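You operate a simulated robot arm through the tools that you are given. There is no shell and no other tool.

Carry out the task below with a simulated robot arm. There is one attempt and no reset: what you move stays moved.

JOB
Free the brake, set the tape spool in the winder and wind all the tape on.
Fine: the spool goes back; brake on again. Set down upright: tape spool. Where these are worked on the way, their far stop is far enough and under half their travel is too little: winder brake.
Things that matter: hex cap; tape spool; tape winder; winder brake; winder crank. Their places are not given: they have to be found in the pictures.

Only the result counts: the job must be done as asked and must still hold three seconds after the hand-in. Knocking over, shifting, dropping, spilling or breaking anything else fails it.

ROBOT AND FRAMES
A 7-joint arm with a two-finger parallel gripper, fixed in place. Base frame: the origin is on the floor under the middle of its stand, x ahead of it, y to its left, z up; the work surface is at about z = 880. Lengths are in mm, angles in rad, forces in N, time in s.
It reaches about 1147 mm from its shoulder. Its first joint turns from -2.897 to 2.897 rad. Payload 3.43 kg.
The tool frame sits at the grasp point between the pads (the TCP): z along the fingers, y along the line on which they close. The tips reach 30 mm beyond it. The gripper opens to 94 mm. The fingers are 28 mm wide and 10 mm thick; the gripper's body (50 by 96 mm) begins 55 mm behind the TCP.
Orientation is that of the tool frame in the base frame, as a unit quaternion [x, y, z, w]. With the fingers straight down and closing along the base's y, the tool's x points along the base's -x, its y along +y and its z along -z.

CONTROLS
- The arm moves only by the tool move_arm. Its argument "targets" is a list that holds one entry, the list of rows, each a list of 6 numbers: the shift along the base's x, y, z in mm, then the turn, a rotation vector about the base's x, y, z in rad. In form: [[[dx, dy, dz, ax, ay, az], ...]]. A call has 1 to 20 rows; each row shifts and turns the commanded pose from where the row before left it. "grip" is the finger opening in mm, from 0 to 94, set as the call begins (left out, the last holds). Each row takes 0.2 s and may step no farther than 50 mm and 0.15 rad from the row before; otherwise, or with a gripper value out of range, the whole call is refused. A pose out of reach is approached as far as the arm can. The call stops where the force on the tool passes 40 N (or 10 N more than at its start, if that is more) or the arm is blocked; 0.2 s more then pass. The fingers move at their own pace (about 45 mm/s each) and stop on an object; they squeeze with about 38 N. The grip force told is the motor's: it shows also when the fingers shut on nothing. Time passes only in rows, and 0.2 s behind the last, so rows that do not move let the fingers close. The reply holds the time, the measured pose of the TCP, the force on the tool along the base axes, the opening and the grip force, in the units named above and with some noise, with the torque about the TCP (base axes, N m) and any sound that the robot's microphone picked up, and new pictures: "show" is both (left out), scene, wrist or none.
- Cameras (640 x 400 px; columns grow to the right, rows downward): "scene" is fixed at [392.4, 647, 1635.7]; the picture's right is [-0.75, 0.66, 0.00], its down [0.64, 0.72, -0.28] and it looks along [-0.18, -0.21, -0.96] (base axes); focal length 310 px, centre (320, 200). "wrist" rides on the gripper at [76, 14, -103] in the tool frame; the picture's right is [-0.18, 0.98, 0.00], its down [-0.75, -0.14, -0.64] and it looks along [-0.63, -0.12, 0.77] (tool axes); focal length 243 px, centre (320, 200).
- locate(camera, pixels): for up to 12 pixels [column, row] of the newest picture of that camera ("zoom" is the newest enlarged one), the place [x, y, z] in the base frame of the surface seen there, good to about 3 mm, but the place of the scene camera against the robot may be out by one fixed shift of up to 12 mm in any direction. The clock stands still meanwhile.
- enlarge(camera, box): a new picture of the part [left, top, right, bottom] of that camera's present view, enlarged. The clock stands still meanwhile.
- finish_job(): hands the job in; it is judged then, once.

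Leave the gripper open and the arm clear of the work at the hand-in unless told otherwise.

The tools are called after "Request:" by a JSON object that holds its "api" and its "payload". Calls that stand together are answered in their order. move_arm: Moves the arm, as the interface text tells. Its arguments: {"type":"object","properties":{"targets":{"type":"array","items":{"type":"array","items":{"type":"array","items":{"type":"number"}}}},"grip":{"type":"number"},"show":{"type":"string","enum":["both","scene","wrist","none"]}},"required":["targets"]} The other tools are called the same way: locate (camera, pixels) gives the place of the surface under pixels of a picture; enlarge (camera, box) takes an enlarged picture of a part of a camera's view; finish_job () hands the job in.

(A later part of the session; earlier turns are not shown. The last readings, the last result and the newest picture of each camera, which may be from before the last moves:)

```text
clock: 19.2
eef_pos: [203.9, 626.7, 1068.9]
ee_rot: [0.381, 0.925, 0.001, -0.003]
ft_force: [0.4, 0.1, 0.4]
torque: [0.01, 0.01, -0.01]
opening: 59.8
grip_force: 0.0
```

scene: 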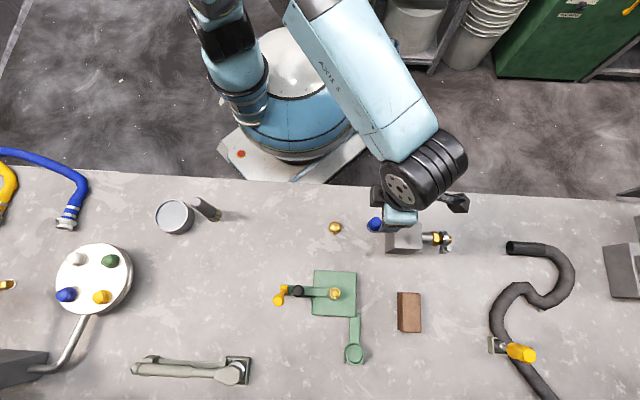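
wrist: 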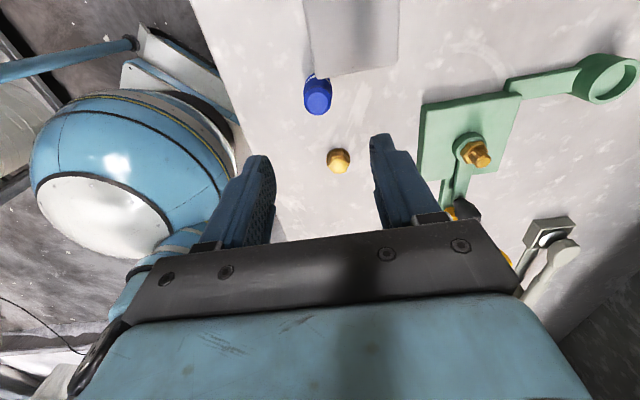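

The spool shows at (318,95), with the block's near top edge running from (312,78) to (397,65). I will enlarge and measure these, to be sure the finger width clears the block.

Request:
{"api": "enlarge", "payload": {"camera": "wrist", "box": [280, 40, 420, 130]}}

Request:
{"api": "locate", "payload": {"camera": "wrist", "pixels": [[319, 101], [310, 100], [328, 100], [319, 106], [318, 85], [316, 74], [340, 71], [370, 67], [395, 62], [340, 90], [338, 158]]}}

```text
4.44 times, centred on (350, 85) of wrist
```

zoom: 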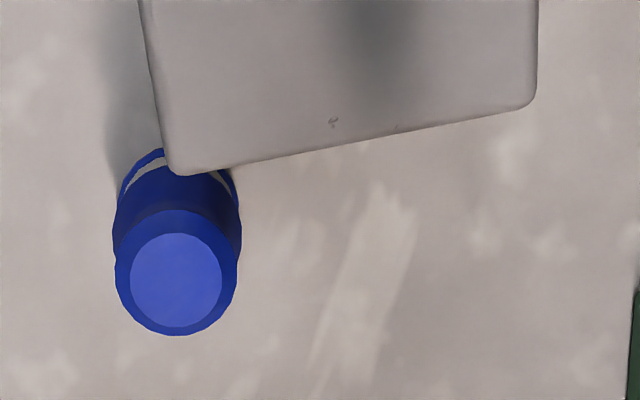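

```text
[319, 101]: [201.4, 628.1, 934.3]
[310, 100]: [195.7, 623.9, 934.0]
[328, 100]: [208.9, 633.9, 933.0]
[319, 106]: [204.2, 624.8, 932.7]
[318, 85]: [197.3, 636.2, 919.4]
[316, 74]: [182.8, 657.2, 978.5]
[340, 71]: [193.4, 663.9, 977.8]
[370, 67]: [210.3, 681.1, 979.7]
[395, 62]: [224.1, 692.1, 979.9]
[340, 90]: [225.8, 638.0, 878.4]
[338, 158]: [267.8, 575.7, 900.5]
```

The block's top is at z≈979 and its face is about 33 mm from the spool axis, so there is clearance. The spool axis is about (202,626.5). Before gripping I want the cup's rim and floor heights, since they decide how high I grip. The cup shows at (605,78).

Request:
{"api": "enlarge", "payload": {"camera": "wrist", "box": [560, 45, 640, 110]}}

Request:
{"api": "enlarge", "payload": {"camera": "scene", "box": [330, 330, 380, 370]}}

Request:
{"api": "locate", "payload": {"camera": "scene", "pixels": [[354, 353], [352, 350], [357, 356], [346, 354], [354, 344.5], [363, 353], [354, 362], [340, 365]]}}

```text
6.15 times, centred on (600, 78) of wrist
```

zoom: 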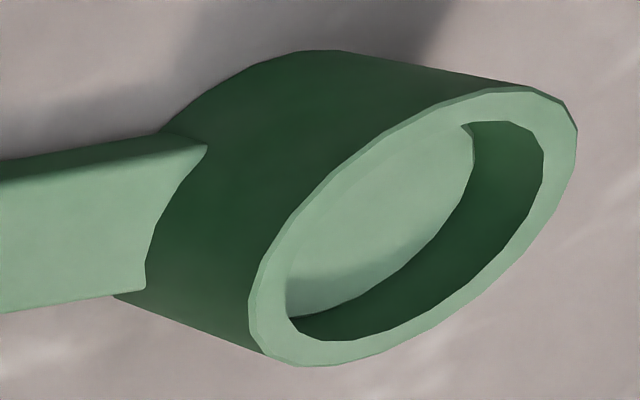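

```text
10.00 times, centred on (355, 350) of scene
```

zoom: 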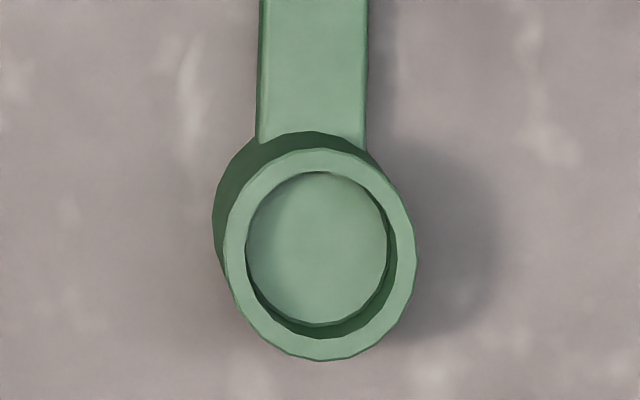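

```text
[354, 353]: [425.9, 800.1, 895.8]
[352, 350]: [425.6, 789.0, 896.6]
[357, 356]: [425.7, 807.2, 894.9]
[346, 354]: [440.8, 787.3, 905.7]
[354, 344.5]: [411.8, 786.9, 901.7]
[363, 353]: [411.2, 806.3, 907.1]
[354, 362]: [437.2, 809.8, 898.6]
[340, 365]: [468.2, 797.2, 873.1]
```

The cup floor is at about z≈903, the rim at about 912, and its inner diameter is about 35 mm. That means I should grip the spool with the tips about 17 mm above its base. I descend on the spool at (202,626.5) to TCP z≈928 with the opening at 60.

Request:
{"api": "move_arm", "payload": {"targets": [[[-1, 0, -40, 0, 0, 0], [-1, 0, -40, 0, 0, 0], [0, 0, -30, 0, 0, 0], [0, 0, -20, 0, 0, 0], [0, 0, -11, 0, 0, 0]]], "grip": 60}}

```text
clock: 20.4
eef_pos: [200.9, 626.4, 926.8]
ee_rot: [0.38, 0.925, -0.001, -0.004]
ft_force: [-0.8, -0.7, 0.0]
torque: [0.03, 0.01, -0.01]
opening: 59.7
grip_force: 0.1
```

scene: 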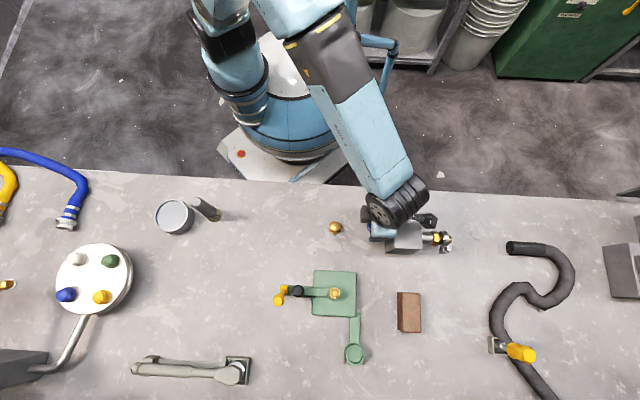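
wrist: 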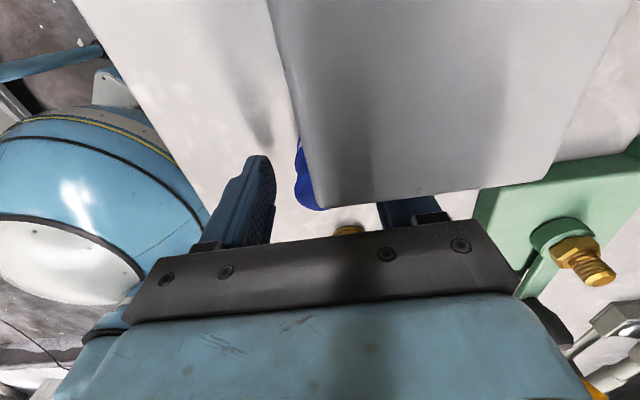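

There is no contact and no force. The spool (blue, at (303,175)) is between the fingers. I close the gripper on it.

Request:
{"api": "move_arm", "payload": {"targets": [[[0, 0, 0, 0, 0, 0], [0, 0, 0, 0, 0, 0], [0, 0, 0, 0, 0, 0], [0, 0, 0, 0, 0, 0]]], "grip": 20, "show": "wrist"}}

```text
clock: 21.4
eef_pos: [200.0, 626.8, 927.6]
ee_rot: [0.379, 0.926, 0.001, -0.003]
ft_force: [0.9, 0.7, -0.6]
torque: [0.02, -0.02, 0.0]
opening: 28.9
grip_force: 37.8
```

wrist: 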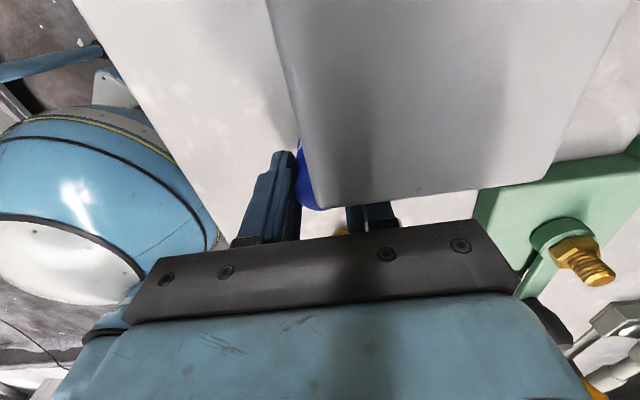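

The spool is held at an opening of 28.9. I lift straight up 150 mm, then carry it across above the cup area.

Request:
{"api": "move_arm", "payload": {"targets": [[[0, 0, 20, 0, 0, 0], [0, 0, 40, 0, 0, 0], [0, 0, 45, 0, 0, 0], [0, 0, 45, 0, 0, 0], [32, 23, 0, 0, 0, 0], [38, 28, 0, 0, 0, 0], [38, 28, 0, 0, 0, 0], [38, 28, 0, 0, 0, 0], [38, 28, 0, 0, 0, 0], [38, 28, 0, 0, 0, 0], [8, 6, 0, 0, 0, 0]]]}}

```text
clock: 23.8
eef_pos: [430.6, 796.6, 1077.0]
ee_rot: [0.38, 0.925, 0.0, -0.003]
ft_force: [-0.3, 0.4, -0.2]
torque: [0.0, -0.03, -0.01]
opening: 28.9
grip_force: 37.6
```

scene: 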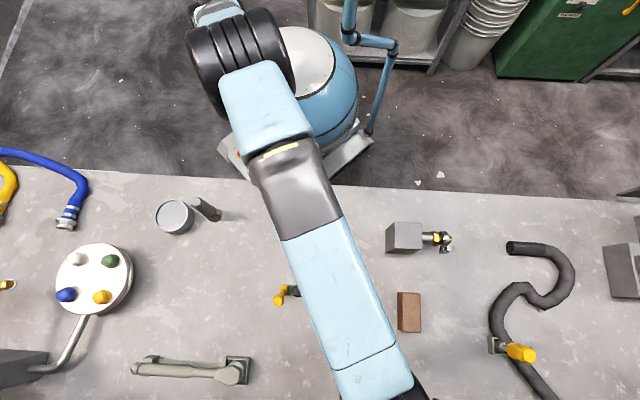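
wrist: 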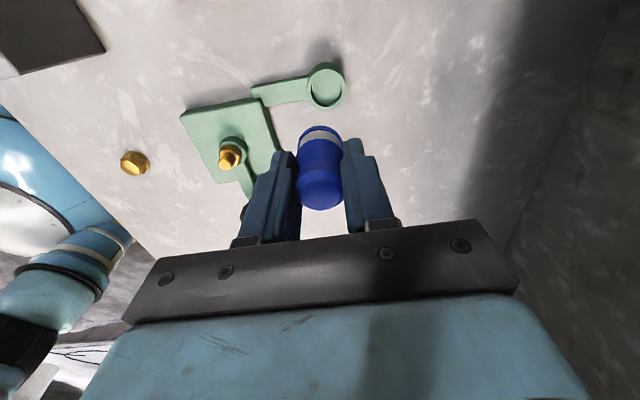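

The cup shows clearly at (327,86) with the spool held above it. I will enlarge the cup and locate its rim and floor accurately.

Request:
{"api": "enlarge", "payload": {"camera": "wrist", "box": [290, 50, 360, 120]}}

Request:
{"api": "enlarge", "payload": {"camera": "wrist", "box": [270, 110, 370, 220]}}

Request:
{"api": "locate", "payload": {"camera": "wrist", "pixels": [[327, 86], [322, 84], [332, 84], [327, 78], [309.5, 88], [345, 88], [327, 64.5], [327, 108], [340, 75], [313, 102], [321, 195], [280, 90]]}}

```text
5.71 times, centred on (325, 85) of wrist
```

zoom: 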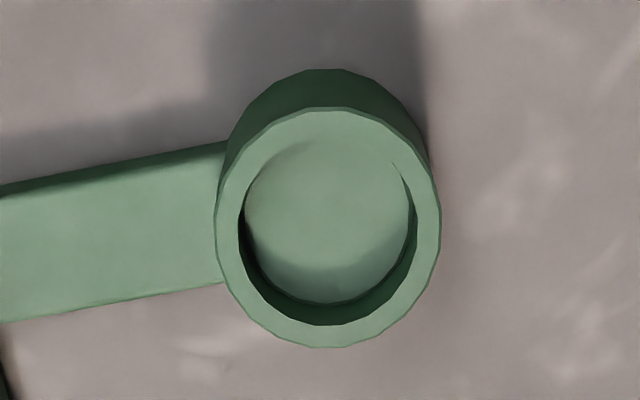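

```text
3.64 times, centred on (320, 165) of wrist
```

zoom: 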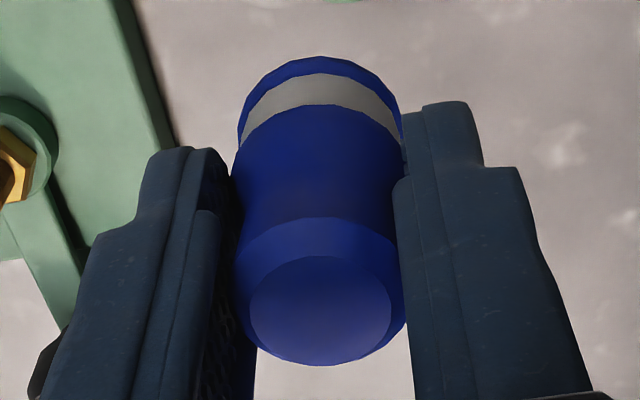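

```text
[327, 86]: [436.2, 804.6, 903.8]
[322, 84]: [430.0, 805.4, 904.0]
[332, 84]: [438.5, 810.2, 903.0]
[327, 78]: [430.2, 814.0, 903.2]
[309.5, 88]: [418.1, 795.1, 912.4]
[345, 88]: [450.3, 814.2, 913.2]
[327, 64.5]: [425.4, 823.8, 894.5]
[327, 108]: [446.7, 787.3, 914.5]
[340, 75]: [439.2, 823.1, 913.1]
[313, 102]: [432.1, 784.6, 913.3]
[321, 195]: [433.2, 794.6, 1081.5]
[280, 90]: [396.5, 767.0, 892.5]
```

The rim is at z≈913, the floor at 903.5, and the inner diameter is only about 33 mm against a spool of about 29–30 mm. I need good centring, so I locate eight rim points and four points of the spool's top.

Request:
{"api": "locate", "payload": {"camera": "wrist", "pixels": [[343.9, 89.7], [338.8, 103.4], [326.2, 109.0], [313.8, 103.4], [308.7, 89.7], [313.8, 76.1], [326.2, 70.3], [338.8, 76.1], [307.6, 195.2], [333.7, 195.2], [320, 184.5], [320, 206]]}}

Request:
{"api": "locate", "payload": {"camera": "wrist", "pixels": [[343.9, 89.7], [338.8, 103.4], [326.2, 109.0], [313.8, 103.4], [308.7, 89.7], [313.8, 76.1], [326.2, 70.3], [338.8, 76.1], [307.6, 195.2], [333.7, 195.2], [320, 184.5], [320, 206]]}}

```text
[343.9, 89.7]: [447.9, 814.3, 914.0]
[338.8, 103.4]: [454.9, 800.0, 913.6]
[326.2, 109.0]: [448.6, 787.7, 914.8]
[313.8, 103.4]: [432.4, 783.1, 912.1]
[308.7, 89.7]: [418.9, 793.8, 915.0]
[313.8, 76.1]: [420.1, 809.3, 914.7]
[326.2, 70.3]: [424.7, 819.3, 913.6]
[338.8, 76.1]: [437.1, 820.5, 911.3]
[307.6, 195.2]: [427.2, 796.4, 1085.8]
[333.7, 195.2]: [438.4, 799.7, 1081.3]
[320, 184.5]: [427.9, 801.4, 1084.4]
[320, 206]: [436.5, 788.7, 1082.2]
```

```text
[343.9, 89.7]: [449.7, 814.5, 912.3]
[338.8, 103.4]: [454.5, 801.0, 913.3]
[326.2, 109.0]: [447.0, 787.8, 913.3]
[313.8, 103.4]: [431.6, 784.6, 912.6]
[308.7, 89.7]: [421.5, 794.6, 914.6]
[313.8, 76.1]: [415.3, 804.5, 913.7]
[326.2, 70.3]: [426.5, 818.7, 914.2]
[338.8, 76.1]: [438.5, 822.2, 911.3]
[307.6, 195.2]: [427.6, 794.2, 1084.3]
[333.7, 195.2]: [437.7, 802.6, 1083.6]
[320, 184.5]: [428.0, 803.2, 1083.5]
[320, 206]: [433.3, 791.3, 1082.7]
```

The rim centre is (435.6,803.5) at z=913.4, and the spool axis is about (431.5,796.8). I shift by (+4.1,+6.8) and go down until the spool base is about 8 mm above the rim, then check.

Request:
{"api": "move_arm", "payload": {"targets": [[[4.1, 6.8, -20, 0, 0, 0], [0, 0, -40, 0, 0, 0], [0, 0, -30, 0, 0, 0], [0, 0, -18, 0, 0, 0]]]}}

```text
clock: 24.8
eef_pos: [435.1, 802.6, 969.6]
ee_rot: [0.38, 0.925, 0.0, -0.004]
ft_force: [-0.4, 0.1, -0.8]
torque: [-0.01, 0.02, 0.01]
opening: 28.7
grip_force: 38.3
```

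scene: 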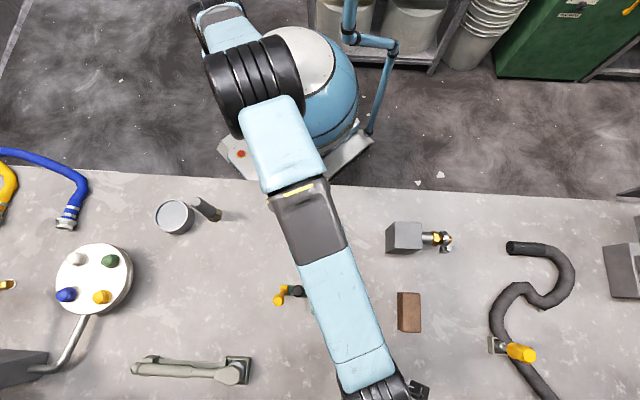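
wrist: 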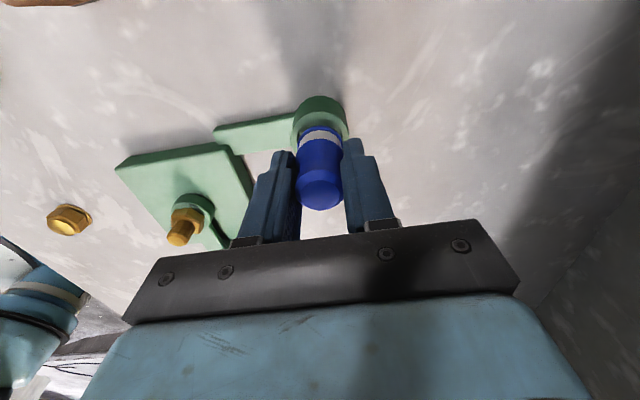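

The spool hovers over the cup with its base just above the rim. I will enlarge to check the centring.

Request:
{"api": "enlarge", "payload": {"camera": "wrist", "box": [280, 85, 365, 165]}}

Request:
{"api": "locate", "payload": {"camera": "wrist", "pixels": [[307.6, 195.2], [333.7, 195.2], [320, 184.5], [320, 206], [297, 120], [344, 120], [320, 103], [303, 108], [338, 108], [320, 98]]}}

```text
5.00 times, centred on (322, 125) of wrist
```

zoom: 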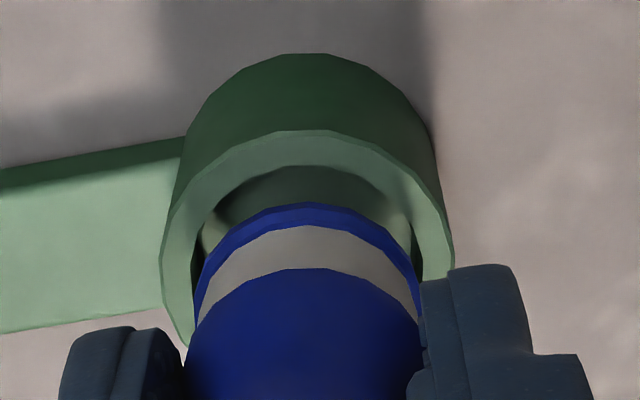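

```text
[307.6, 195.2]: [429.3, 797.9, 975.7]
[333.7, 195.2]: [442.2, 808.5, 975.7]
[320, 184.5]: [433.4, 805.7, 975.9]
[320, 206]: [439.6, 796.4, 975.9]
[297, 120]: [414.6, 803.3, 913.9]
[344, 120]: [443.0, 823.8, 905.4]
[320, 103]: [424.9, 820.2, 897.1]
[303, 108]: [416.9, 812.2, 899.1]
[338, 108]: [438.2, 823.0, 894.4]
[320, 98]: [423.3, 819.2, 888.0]
```

Working through the projection, the spool base and cup are concentric to about half a millimetre. I lower straight down in small steps.

Request:
{"api": "move_arm", "payload": {"targets": [[[0, 0, -6, 0, 0, 0], [0, 0, -4, 0, 0, 0], [0, 0, -3, 0, 0, 0], [0, 0, -3, 0, 0, 0], [0, 0, -2, 0, 0, 0]]], "show": "wrist"}}

```text
clock: 26.0
eef_pos: [434.4, 802.1, 951.0]
ee_rot: [0.379, 0.925, 0.0, -0.002]
ft_force: [-1.0, -0.4, 1.0]
torque: [0.06, -0.04, 0.0]
opening: 28.7
grip_force: 38.1
```

wrist: 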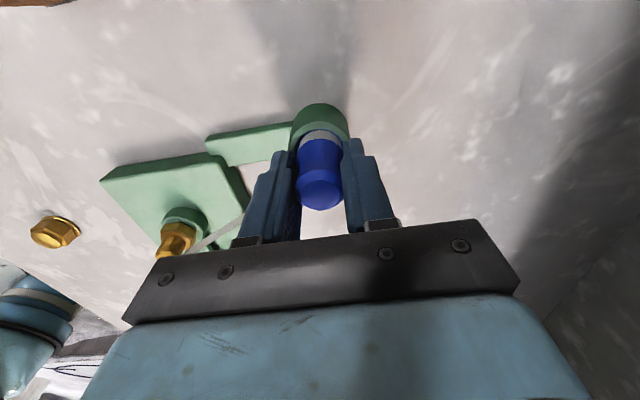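

The TCP is at z=951.0, where I expected the base to touch the floor, and there is almost no force. I will zoom to see, and lower 1–2 mm more until light contact.

Request:
{"api": "move_arm", "payload": {"targets": [[[0, 0, -1, 0, 0, 0], [0, 0, -1, 0, 0, 0]]], "show": "wrist"}}

Request:
{"api": "enlarge", "payload": {"camera": "wrist", "box": [280, 90, 365, 170]}}

```text
clock: 26.6
eef_pos: [435.3, 802.2, 949.9]
ee_rot: [0.379, 0.925, 0.002, -0.003]
ft_force: [0.0, -1.6, 14.5]
torque: [-0.14, 0.06, 0.01]
opening: 28.7
grip_force: 38.5
```

wrist: 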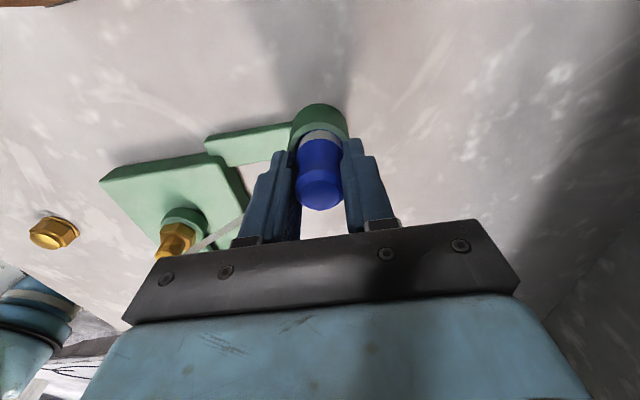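

```text
5.00 times, centred on (322, 130) of wrist
```

zoom: 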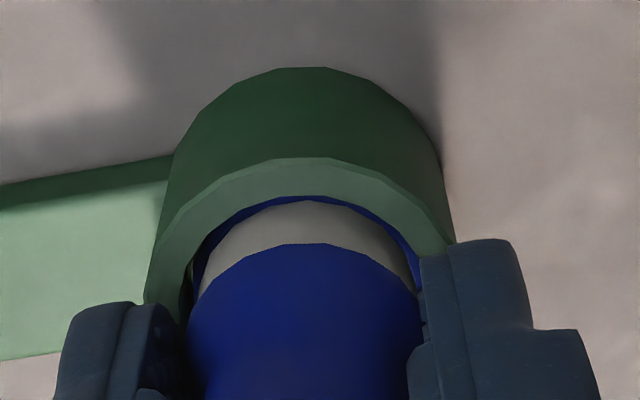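

A 14.5 N contact at z≈950 means the spool sits on the cup floor inside the rim. I ease off 1 mm, open the fingers to 60 and rise straight up.

Request:
{"api": "move_arm", "payload": {"targets": [[[0, 0, 0.8, 0, 0, 0], [0, 0, 0, 0, 0, 0]]], "show": "none"}}

Request:
{"api": "move_arm", "payload": {"targets": [[[0, 0, 0, 0, 0, 0], [0, 0, 0, 0, 0, 0], [0, 0, 0, 0, 0, 0], [0, 0, 15, 0, 0, 0], [0, 0, 30, 0, 0, 0], [0, 0, 40, 0, 0, 0], [0, 0, 40, 0, 0, 0]]], "grip": 60}}

```text
clock: 27.2
eef_pos: [434.0, 802.4, 951.4]
ee_rot: [0.38, 0.925, 0.001, -0.003]
ft_force: [0.5, -0.4, 16.5]
torque: [-0.02, 0.02, -0.02]
opening: 28.9
grip_force: 38.8
```

```text
clock: 28.8
eef_pos: [434.7, 801.4, 1075.8]
ee_rot: [0.38, 0.925, 0.0, -0.003]
ft_force: [0.1, 0.4, -0.1]
torque: [-0.07, -0.03, 0.02]
opening: 60.1
grip_force: 0.1
```

scene: 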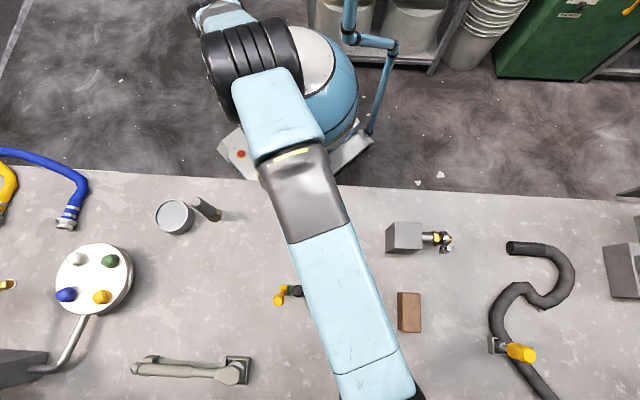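
wrist: 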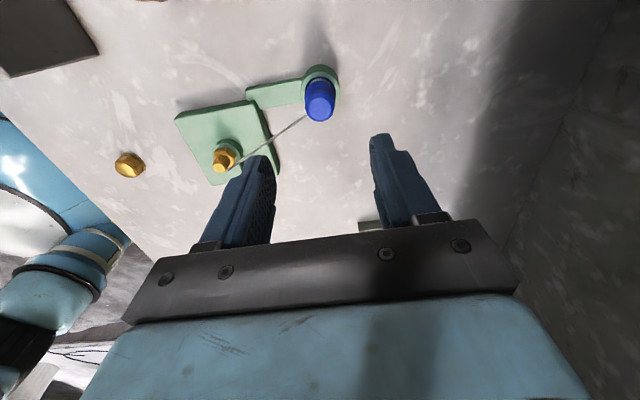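

A thin tape now runs from the spool (320,100) to the winder hub at (225,155), so the spool is properly seated. Next is the crank. I move above the knob at about (437,620) at z≈1075, turning +0.4 rad so the closing axis is roughly tangential where the knob passes the brake lever.

Request:
{"api": "move_arm", "payload": {"targets": [[[0, -40, 0, 0, 0, 0.1], [0, -40, 0, 0, 0, 0.1], [0, -40, 0, 0, 0, 0.1], [0, -40, 0, 0, 0, 0.1], [0, -15, 0, 0, 0, 0]]], "grip": 46}}

```text
clock: 30.0
eef_pos: [433.7, 626.4, 1075.3]
ee_rot: [0.187, 0.982, 0.0, -0.004]
ft_force: [-0.8, -0.2, -0.2]
torque: [-0.01, 0.0, 0.01]
opening: 46.2
grip_force: 0.1
```

scene: 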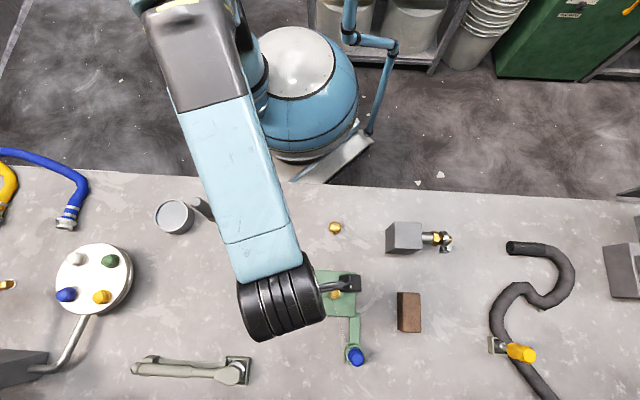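
wrist: 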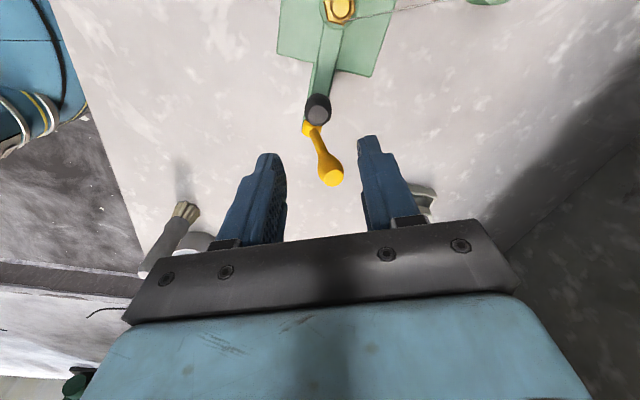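

The knob is at (318,108), the brake lever head at (332,172) and the hub nut at (340,8). I will enlarge and measure the knob and hub carefully.

Request:
{"api": "enlarge", "payload": {"camera": "wrist", "box": [270, 0, 400, 190]}}

Request:
{"api": "locate", "payload": {"camera": "wrist", "pixels": [[319, 112], [313, 112], [325, 112], [319, 106], [319, 117], [340, 7], [335, 7], [345, 7], [340, 12], [332, 178], [326, 177], [338, 177]]}}

```text
2.11 times, centred on (335, 95) of wrist
```

zoom: 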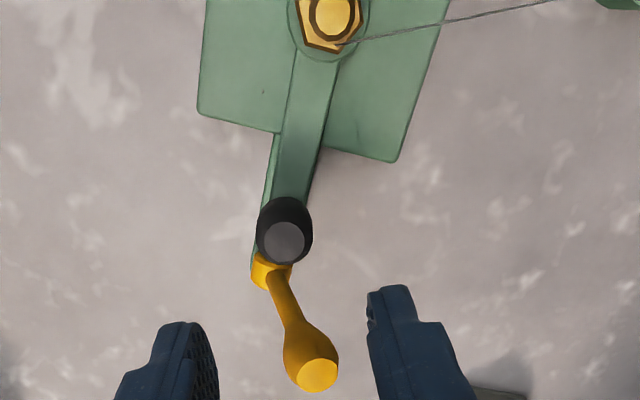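

```text
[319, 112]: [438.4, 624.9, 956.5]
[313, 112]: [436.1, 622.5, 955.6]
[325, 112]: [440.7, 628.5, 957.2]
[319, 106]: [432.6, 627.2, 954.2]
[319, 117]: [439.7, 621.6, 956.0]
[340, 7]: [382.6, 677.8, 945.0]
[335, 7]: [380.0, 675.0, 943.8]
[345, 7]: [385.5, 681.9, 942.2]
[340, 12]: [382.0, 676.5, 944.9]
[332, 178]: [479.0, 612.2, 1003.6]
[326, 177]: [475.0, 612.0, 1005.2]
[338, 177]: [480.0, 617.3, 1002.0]
```

The knob axis is about (438.3,624), the hub about (382.6,677.8), and so the crank radius is about 77.5 mm. I descend over the knob to z≈964 with the opening at 46, keeping clear of the lever head at (477,613).

Request:
{"api": "move_arm", "payload": {"targets": [[[4.6, -2.4, -30, 0, 0, 0], [0, 0, -35, 0, 0, 0], [0, 0, -26, 0, 0, 0], [0, 0, -20, 0, 0, 0]]], "grip": 46}}

```text
clock: 31.0
eef_pos: [439.3, 624.7, 964.5]
ee_rot: [0.189, 0.982, 0.001, -0.003]
ft_force: [-0.5, -0.4, -0.2]
torque: [-0.02, 0.01, 0.02]
opening: 45.6
grip_force: 0.2
```

scene: 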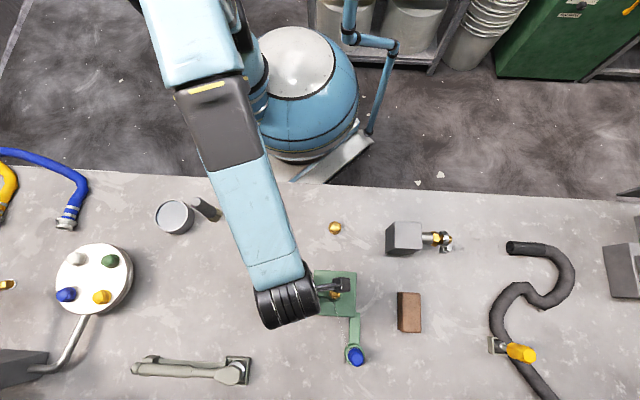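
wrist: 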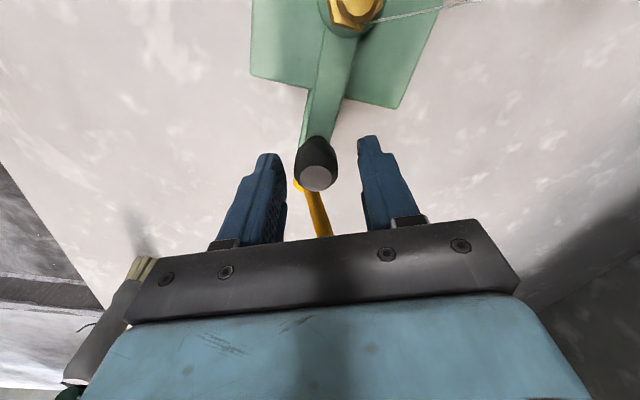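

The knob is between the fingers at (317,165). I nudge by (-0.4,-1) and close on it.

Request:
{"api": "move_arm", "payload": {"targets": [[[-0.4, -1, 0, 0, 0, 0], [0, 0, 0, 0, 0, 0], [0, 0, 0, 0, 0, 0], [0, 0, 0, 0, 0, 0]]], "grip": 12}}

```text
clock: 32.0
eef_pos: [439.0, 623.7, 964.2]
ee_rot: [0.188, 0.982, -0.001, -0.003]
ft_force: [-0.1, -0.4, -2.1]
torque: [0.5, -0.17, -0.01]
opening: 25.1
grip_force: 44.4
```

scene: 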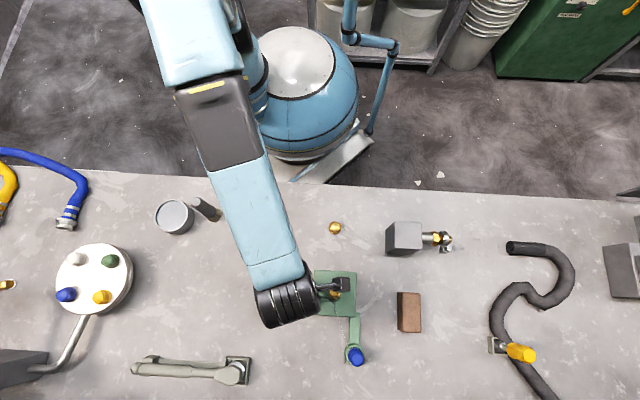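
wrist: 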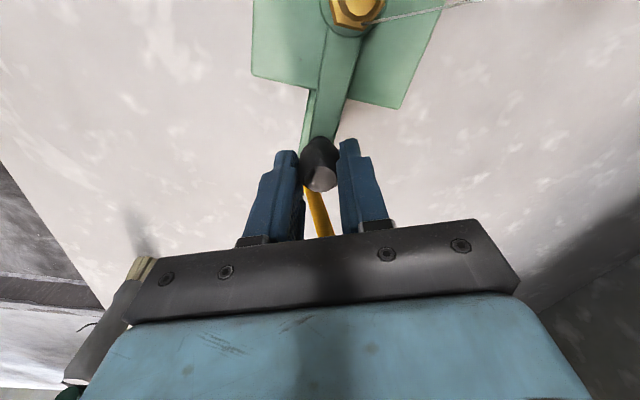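

The knob is gripped at 25 mm. The tape appears to leave the hub on its +x side, so winding on should be clockwise seen from above, which also moves the knob away from the lever. I test with two small 5° steps.

Request:
{"api": "move_arm", "payload": {"targets": [[[-4.9, -4.7, 0, 0, 0, 0], [-5.3, -4.2, 0, 0, 0, 0]]], "show": "wrist"}}

```text
clock: 32.5
eef_pos: [437.0, 622.2, 963.3]
ee_rot: [0.19, 0.982, 0.004, -0.002]
ft_force: [13.0, 23.3, -20.2]
torque: [-0.03, -0.03, 0.03]
opening: 25.0
grip_force: 45.0
stopped in row 2: the force on the tool passed its limit at 48 N (the readings are from after the stop); the commanded pose is now the measured one
```

wrist: 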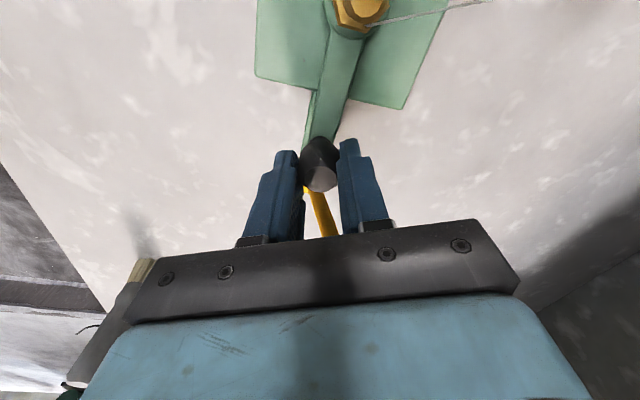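

Clockwise is blocked: the reaction was (13,23) N with hardly any movement. I try the other way, counter-clockwise, with small steps.

Request:
{"api": "move_arm", "payload": {"targets": [[[2.0, 1.6, 0, 0, 0, 0], [4.5, 4.9, 0, 0, 0, 0], [4.1, 5.3, 0, 0, 0, 0]]], "show": "wrist"}}

```text
clock: 33.3
eef_pos: [446.2, 631.4, 963.4]
ee_rot: [0.189, 0.982, 0.002, -0.003]
ft_force: [-1.6, 0.7, -28.0]
torque: [-0.61, 0.23, 0.01]
opening: 24.9
grip_force: 45.3
```

wrist: 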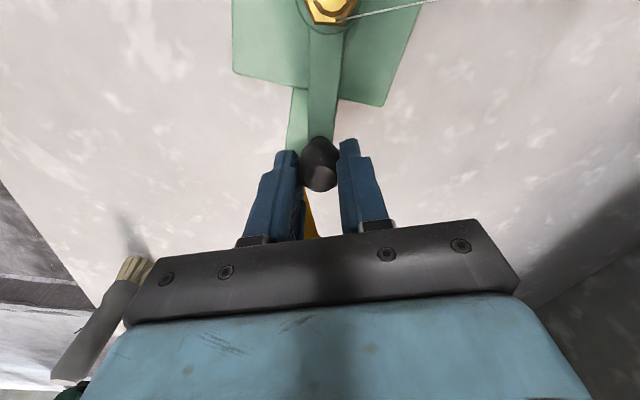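

Counter-clockwise turns freely: the arm has visibly swung and the lateral force is near 0. A downward pull of 28 N comes from the knob's taper, so I lower 2 mm. I then follow the circle about (382.6,677.8) with radius 78.5 in 15° steps.

Request:
{"api": "move_arm", "payload": {"targets": [[[0, 0, -2, 0, 0, 0], [9.8, 18.0, 0, 0, 0, 0], [4.9, 20.0, 0, 0, 0, 0], [-0.5, 20.4, 0, 0, 0, 0]]]}}

```text
clock: 34.3
eef_pos: [461.3, 692.0, 964.2]
ee_rot: [0.189, 0.982, 0.004, -0.002]
ft_force: [-2.1, -0.5, -1.7]
torque: [-0.55, 0.02, 0.0]
opening: 24.8
grip_force: 45.4
```

scene: 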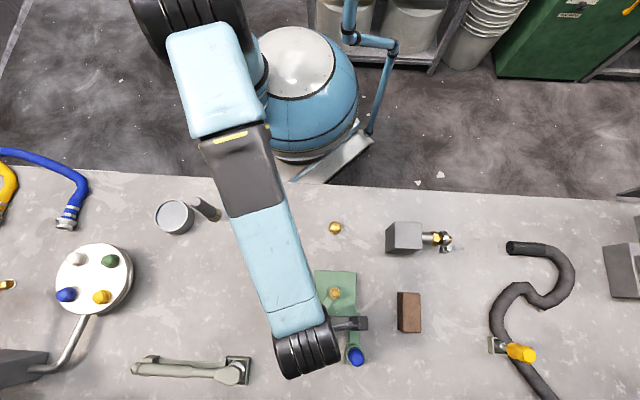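
wrist: 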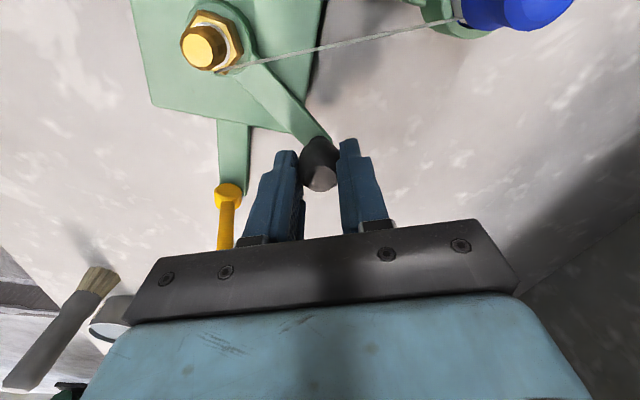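

The crank follows smoothly, now at azimuth about 10°. I continue the circle for another 120°.

Request:
{"api": "move_arm", "payload": {"targets": [[[-5.8, 19.7, 0, 0, 0, 0], [-10.7, 17.5, 0, 0, 0, 0], [-14.8, 14.1, 0, 0, 0, 0], [-18.0, 9.8, 0, 0, 0, 0], [-20.0, 4.9, 0, 0, 0, 0], [-20.4, -0.5, 0, 0, 0, 0]]]}}

```text
clock: 35.7
eef_pos: [366.8, 758.0, 964.3]
ee_rot: [0.188, 0.982, 0.005, -0.003]
ft_force: [-6.5, 35.5, 11.2]
torque: [0.06, 0.73, 0.02]
opening: 24.8
grip_force: 45.0
```

scene: 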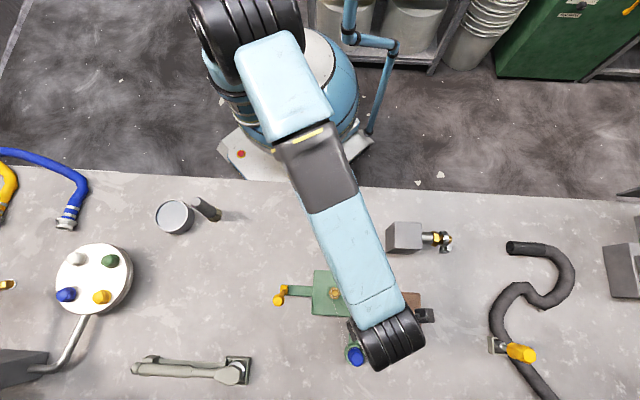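
wrist: 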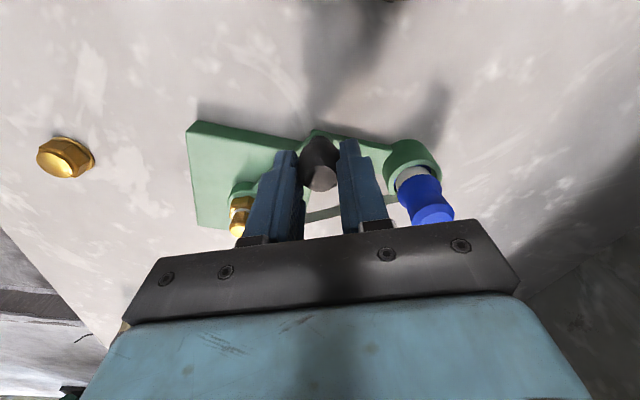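

The crank turned past the spool safely. An outward force of 35 N shows the true circle is a little bigger: a fit to the readings gives a centre of about (382,680) and R≈80.5. I continue with the corrected circle.

Request:
{"api": "move_arm", "payload": {"targets": [[[-20.8, -2.5, 0, 0, 0, 0], [-18.2, -10.4, 0, 0, 0, 0], [-14.9, -14.9, 0, 0, 0, 0]]], "show": "wrist"}}

```text
clock: 36.5
eef_pos: [317.9, 727.4, 963.9]
ee_rot: [0.19, 0.982, 0.003, -0.001]
ft_force: [-0.5, 1.5, 17.1]
torque: [-0.9, 0.13, -0.02]
opening: 24.7
grip_force: 45.2
```

wrist: 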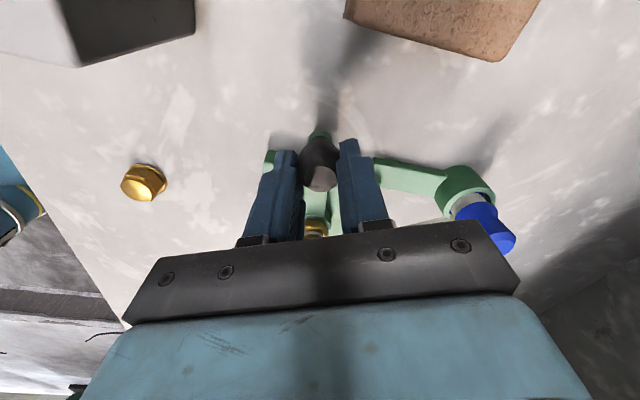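

The lateral forces are near zero. I raise the command 2 mm to relieve the vertical push and continue round by another 90°.

Request:
{"api": "move_arm", "payload": {"targets": [[[-10.5, -18.2, 2, 0, 0, 0], [-5.5, -20.3, 0, 0, 0, 0], [0, -21.0, 0, 0, 0, 0], [5.4, -20.3, 0, 0, 0, 0], [10.4, -18.2, 0, 0, 0, 0]]], "show": "wrist"}}

```text
clock: 37.7
eef_pos: [317.7, 629.6, 963.6]
ee_rot: [0.19, 0.982, 0.002, -0.002]
ft_force: [5.3, 4.5, -26.1]
torque: [-0.65, -0.16, -0.02]
opening: 24.8
grip_force: 44.4
```

wrist: 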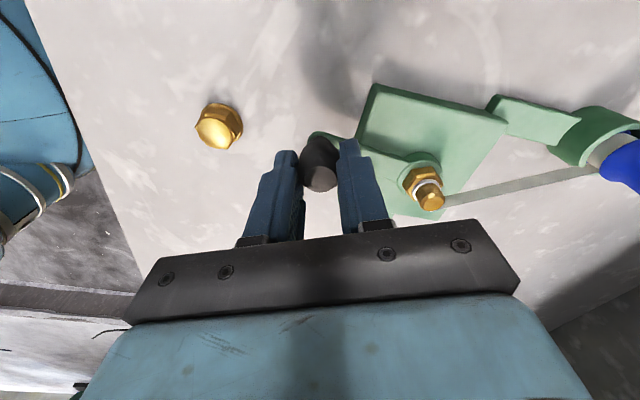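

It tracks well. A refit gives a centre of (381.5,678.7) and R=80.4. I lower 1.5 mm to relieve the taper pull and carry on half a turn.

Request:
{"api": "move_arm", "payload": {"targets": [[[14.8, -14.9, -1.5, 0, 0, 0], [18.2, -10.4, 0, 0, 0, 0], [20.3, -5.3, 0, 0, 0, 0], [21.0, 0, 0, 0, 0, 0], [20.2, 5.5, 0, 0, 0, 0], [18.2, 10.6, 0, 0, 0, 0], [14.8, 14.9, 0, 0, 0, 0], [10.4, 18.2, 0, 0, 0, 0]]]}}

```text
clock: 39.5
eef_pos: [455.4, 648.7, 964.2]
ee_rot: [0.19, 0.982, 0.004, -0.001]
ft_force: [12.1, -5.5, -4.2]
torque: [-0.7, -0.29, 0.01]
opening: 24.8
grip_force: 44.8
```

scene: 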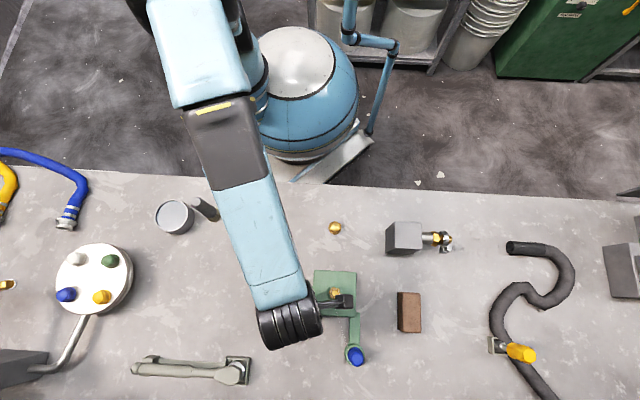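
wrist: 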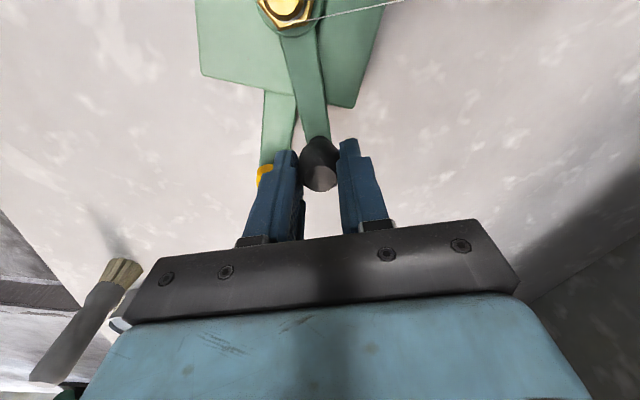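

One full turn is done, with no stop and no sound so far. I continue for two thirds of a turn.

Request:
{"api": "move_arm", "payload": {"targets": [[[5.8, 20.1, 0, 0, 0, 0], [0, 21.0, 0, 0, 0, 0], [-5.5, 20.2, 0, 0, 0, 0], [-10.6, 18.5, 0, 0, 0, 0], [-14.9, 15.0, 0, 0, 0, 0], [-18.2, 10.4, 0, 0, 0, 0], [-20.3, 5.3, 0, 0, 0, 0], [-21, 0, 0, 0, 0, 0], [-20.2, -5.5, 0, 0, 0, 0], [-18.2, -10.6, 0, 0, 0, 0], [-14.8, -14.9, 0, 0, 0, 0], [-10.4, -18.2, 0, 0, 0, 0]]]}}

```text
clock: 42.1
eef_pos: [307.3, 711.3, 965.2]
ee_rot: [0.189, 0.982, 0.003, -0.002]
ft_force: [6.9, -2.6, -6.2]
torque: [-0.88, -0.08, 0.08]
opening: 24.7
grip_force: 44.6
```

scene: 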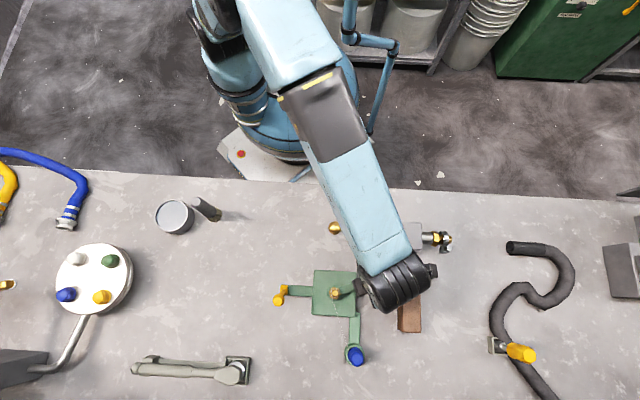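
wrist: 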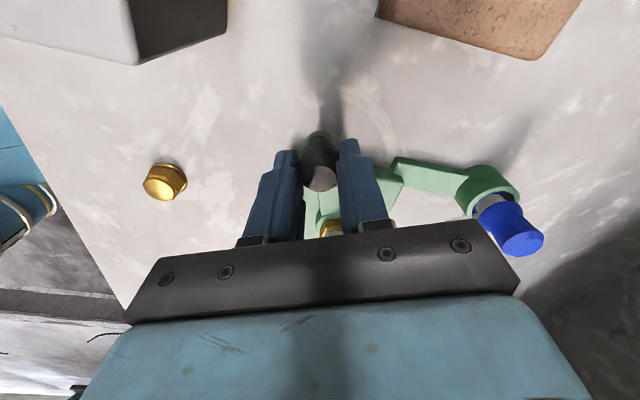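

Forces are low. I carry on half a turn more.

Request:
{"api": "move_arm", "payload": {"targets": [[[-5.3, -20.3, 0, 0, 0, 0], [0, -21.0, 0, 0, 0, 0], [5.5, -20.2, 0, 0, 0, 0], [10.6, -18.2, 0, 0, 0, 0], [14.8, -14.9, 0, 0, 0, 0], [18.2, -10.4, 0, 0, 0, 0], [20.3, -5.3, 0, 0, 0, 0], [21, 0, 0, 0, 0, 0], [20.2, 5.5, 0, 0, 0, 0], [18.2, 10.6, 0, 0, 0, 0], [14.8, 14.9, 0, 0, 0, 0], [10.4, 18.2, 0, 0, 0, 0]]]}}

```text
clock: 44.7
eef_pos: [455.7, 649.8, 964.6]
ee_rot: [0.189, 0.982, 0.005, -0.001]
ft_force: [8.1, -3.9, -6.2]
torque: [-0.65, -0.39, -0.01]
opening: 24.6
grip_force: 45.0
```

scene: 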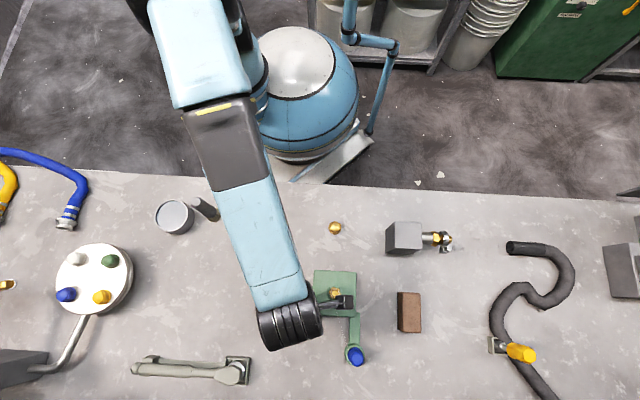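
wrist: 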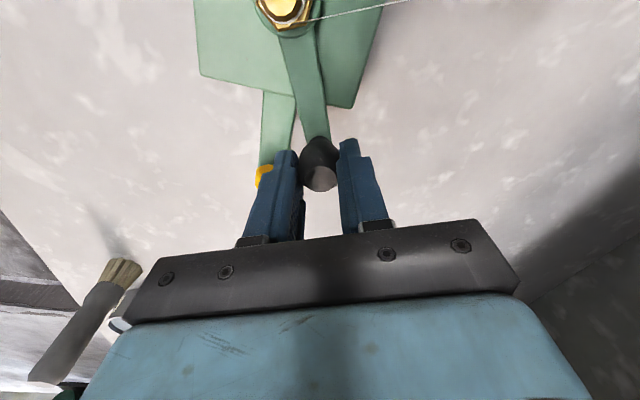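

Two turns and more are done. I will look at the hub coil and the spool to gauge progress.

Request:
{"api": "enlarge", "payload": {"camera": "wrist", "box": [230, 0, 350, 75]}}

Request:
{"api": "enlarge", "payload": {"camera": "scene", "box": [310, 270, 380, 370]}}

```text
5.33 times, centred on (290, 38) of wrist
```

zoom: 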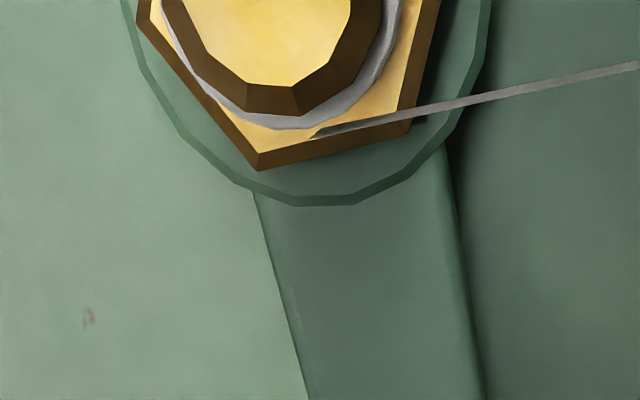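

```text
4.00 times, centred on (345, 320) of scene
```

zoom: 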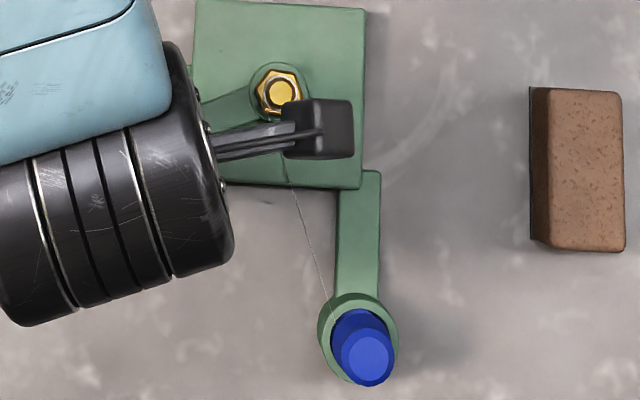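

The tape is building a white coil on the brass boss, so this is the right way to turn. I keep winding in larger runs.

Request:
{"api": "move_arm", "payload": {"targets": [[[5.3, 20.3, 0, 0, 0, 0], [0, 21.0, 0, 0, 0, 0], [-5.5, 20.2, 0, 0, 0, 0], [-10.6, 18.2, 0, 0, 0, 0], [-14.9, 14.8, 0, 0, 0, 0], [-18.2, 10.4, 0, 0, 0, 0], [-20.3, 5.3, 0, 0, 0, 0], [-21, 0, 0, 0, 0, 0], [-20.2, -5.5, 0, 0, 0, 0], [-18.2, -10.6, 0, 0, 0, 0], [-14.8, -14.9, 0, 0, 0, 0], [-10.4, -18.2, 0, 0, 0, 0], [-5.3, -20.3, 0, 0, 0, 0], [0, -21.0, 0, 0, 0, 0], [5.5, -20.2, 0, 0, 0, 0], [10.6, -18.2, 0, 0, 0, 0]]]}}

```text
clock: 48.1
eef_pos: [317.4, 629.8, 963.9]
ee_rot: [0.189, 0.982, 0.005, -0.002]
ft_force: [10.8, 7.8, 3.6]
torque: [-0.5, 0.01, 0.01]
opening: 24.8
grip_force: 44.6
```

scene: 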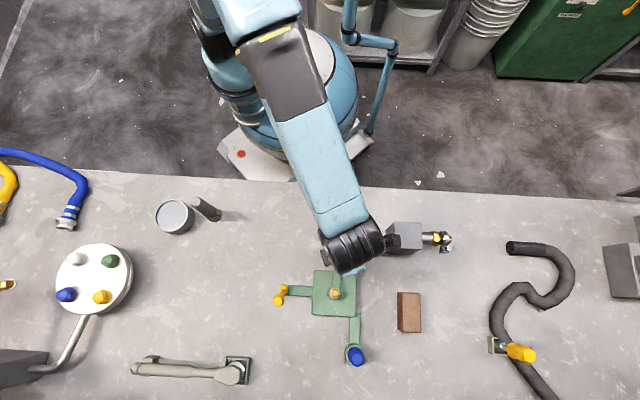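
wrist: 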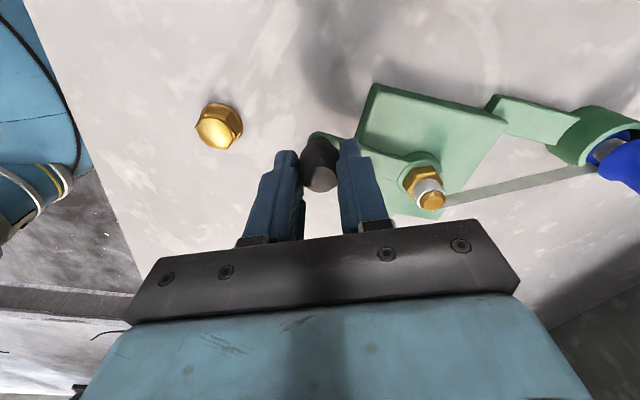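

I will look at the spool at (615,155) and the hub coil.

Request:
{"api": "enlarge", "payload": {"camera": "wrist", "box": [540, 90, 640, 200]}}

Request:
{"api": "enlarge", "payload": {"camera": "wrist", "box": [380, 140, 480, 220]}}

```text
3.64 times, centred on (590, 145) of wrist
```

zoom: 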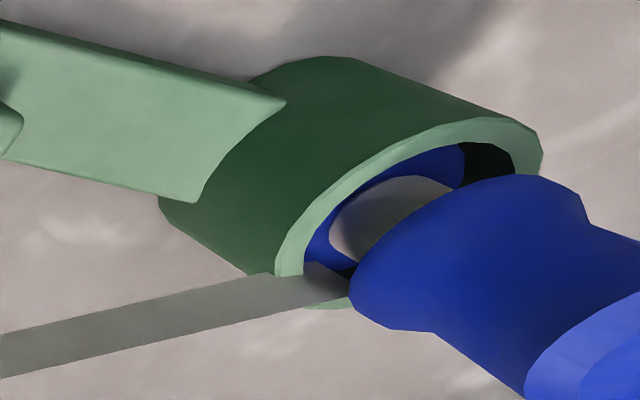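

```text
5.00 times, centred on (430, 180) of wrist
```

zoom: 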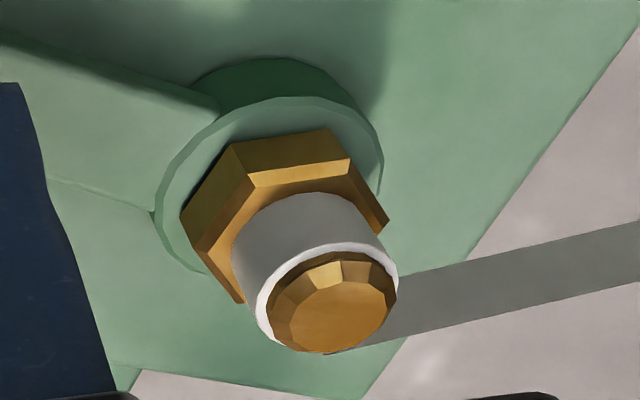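

The tape pack on the spool has shrunk well below the flanges and the hub coil has grown. The winding continues, so I do another 300°.

Request:
{"api": "move_arm", "payload": {"targets": [[[14.8, -14.9, 0, 0, 0, 0], [18.2, -10.4, 0, 0, 0, 0], [20.3, -5.3, 0, 0, 0, 0], [21, 0, 0, 0, 0, 0], [20.2, 5.5, 0, 0, 0, 0], [18.2, 10.6, 0, 0, 0, 0], [14.8, 14.9, 0, 0, 0, 0], [10.4, 18.2, 0, 0, 0, 0], [5.3, 20.3, 0, 0, 0, 0], [0, 21.0, 0, 0, 0, 0], [-5.5, 20.2, 0, 0, 0, 0], [-10.6, 18.2, 0, 0, 0, 0], [-14.9, 14.8, 0, 0, 0, 0], [-18.2, 10.4, 0, 0, 0, 0], [-20.3, 5.3, 0, 0, 0, 0], [-21, 0, 0, 0, 0, 0]]]}}

```text
clock: 51.5
eef_pos: [370.3, 758.7, 964.2]
ee_rot: [0.191, 0.982, 0.003, -0.002]
ft_force: [0.5, -3.3, 9.4]
torque: [-0.69, 0.57, 0.01]
opening: 24.8
grip_force: 44.7
```

scene: 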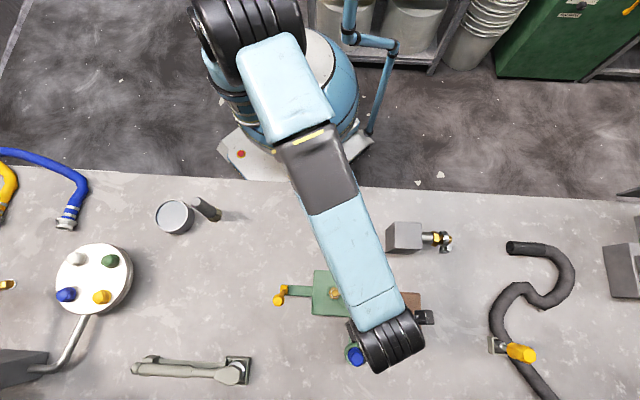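
wrist: 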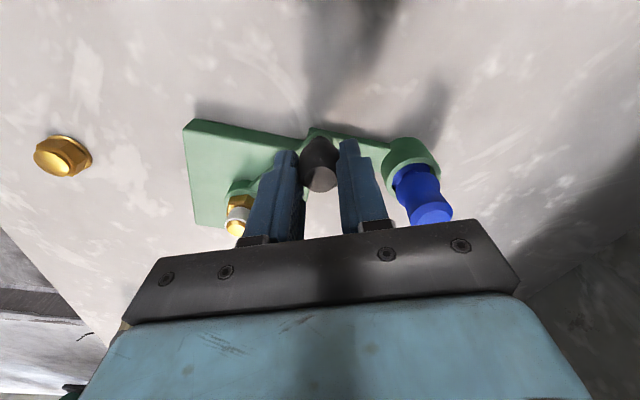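

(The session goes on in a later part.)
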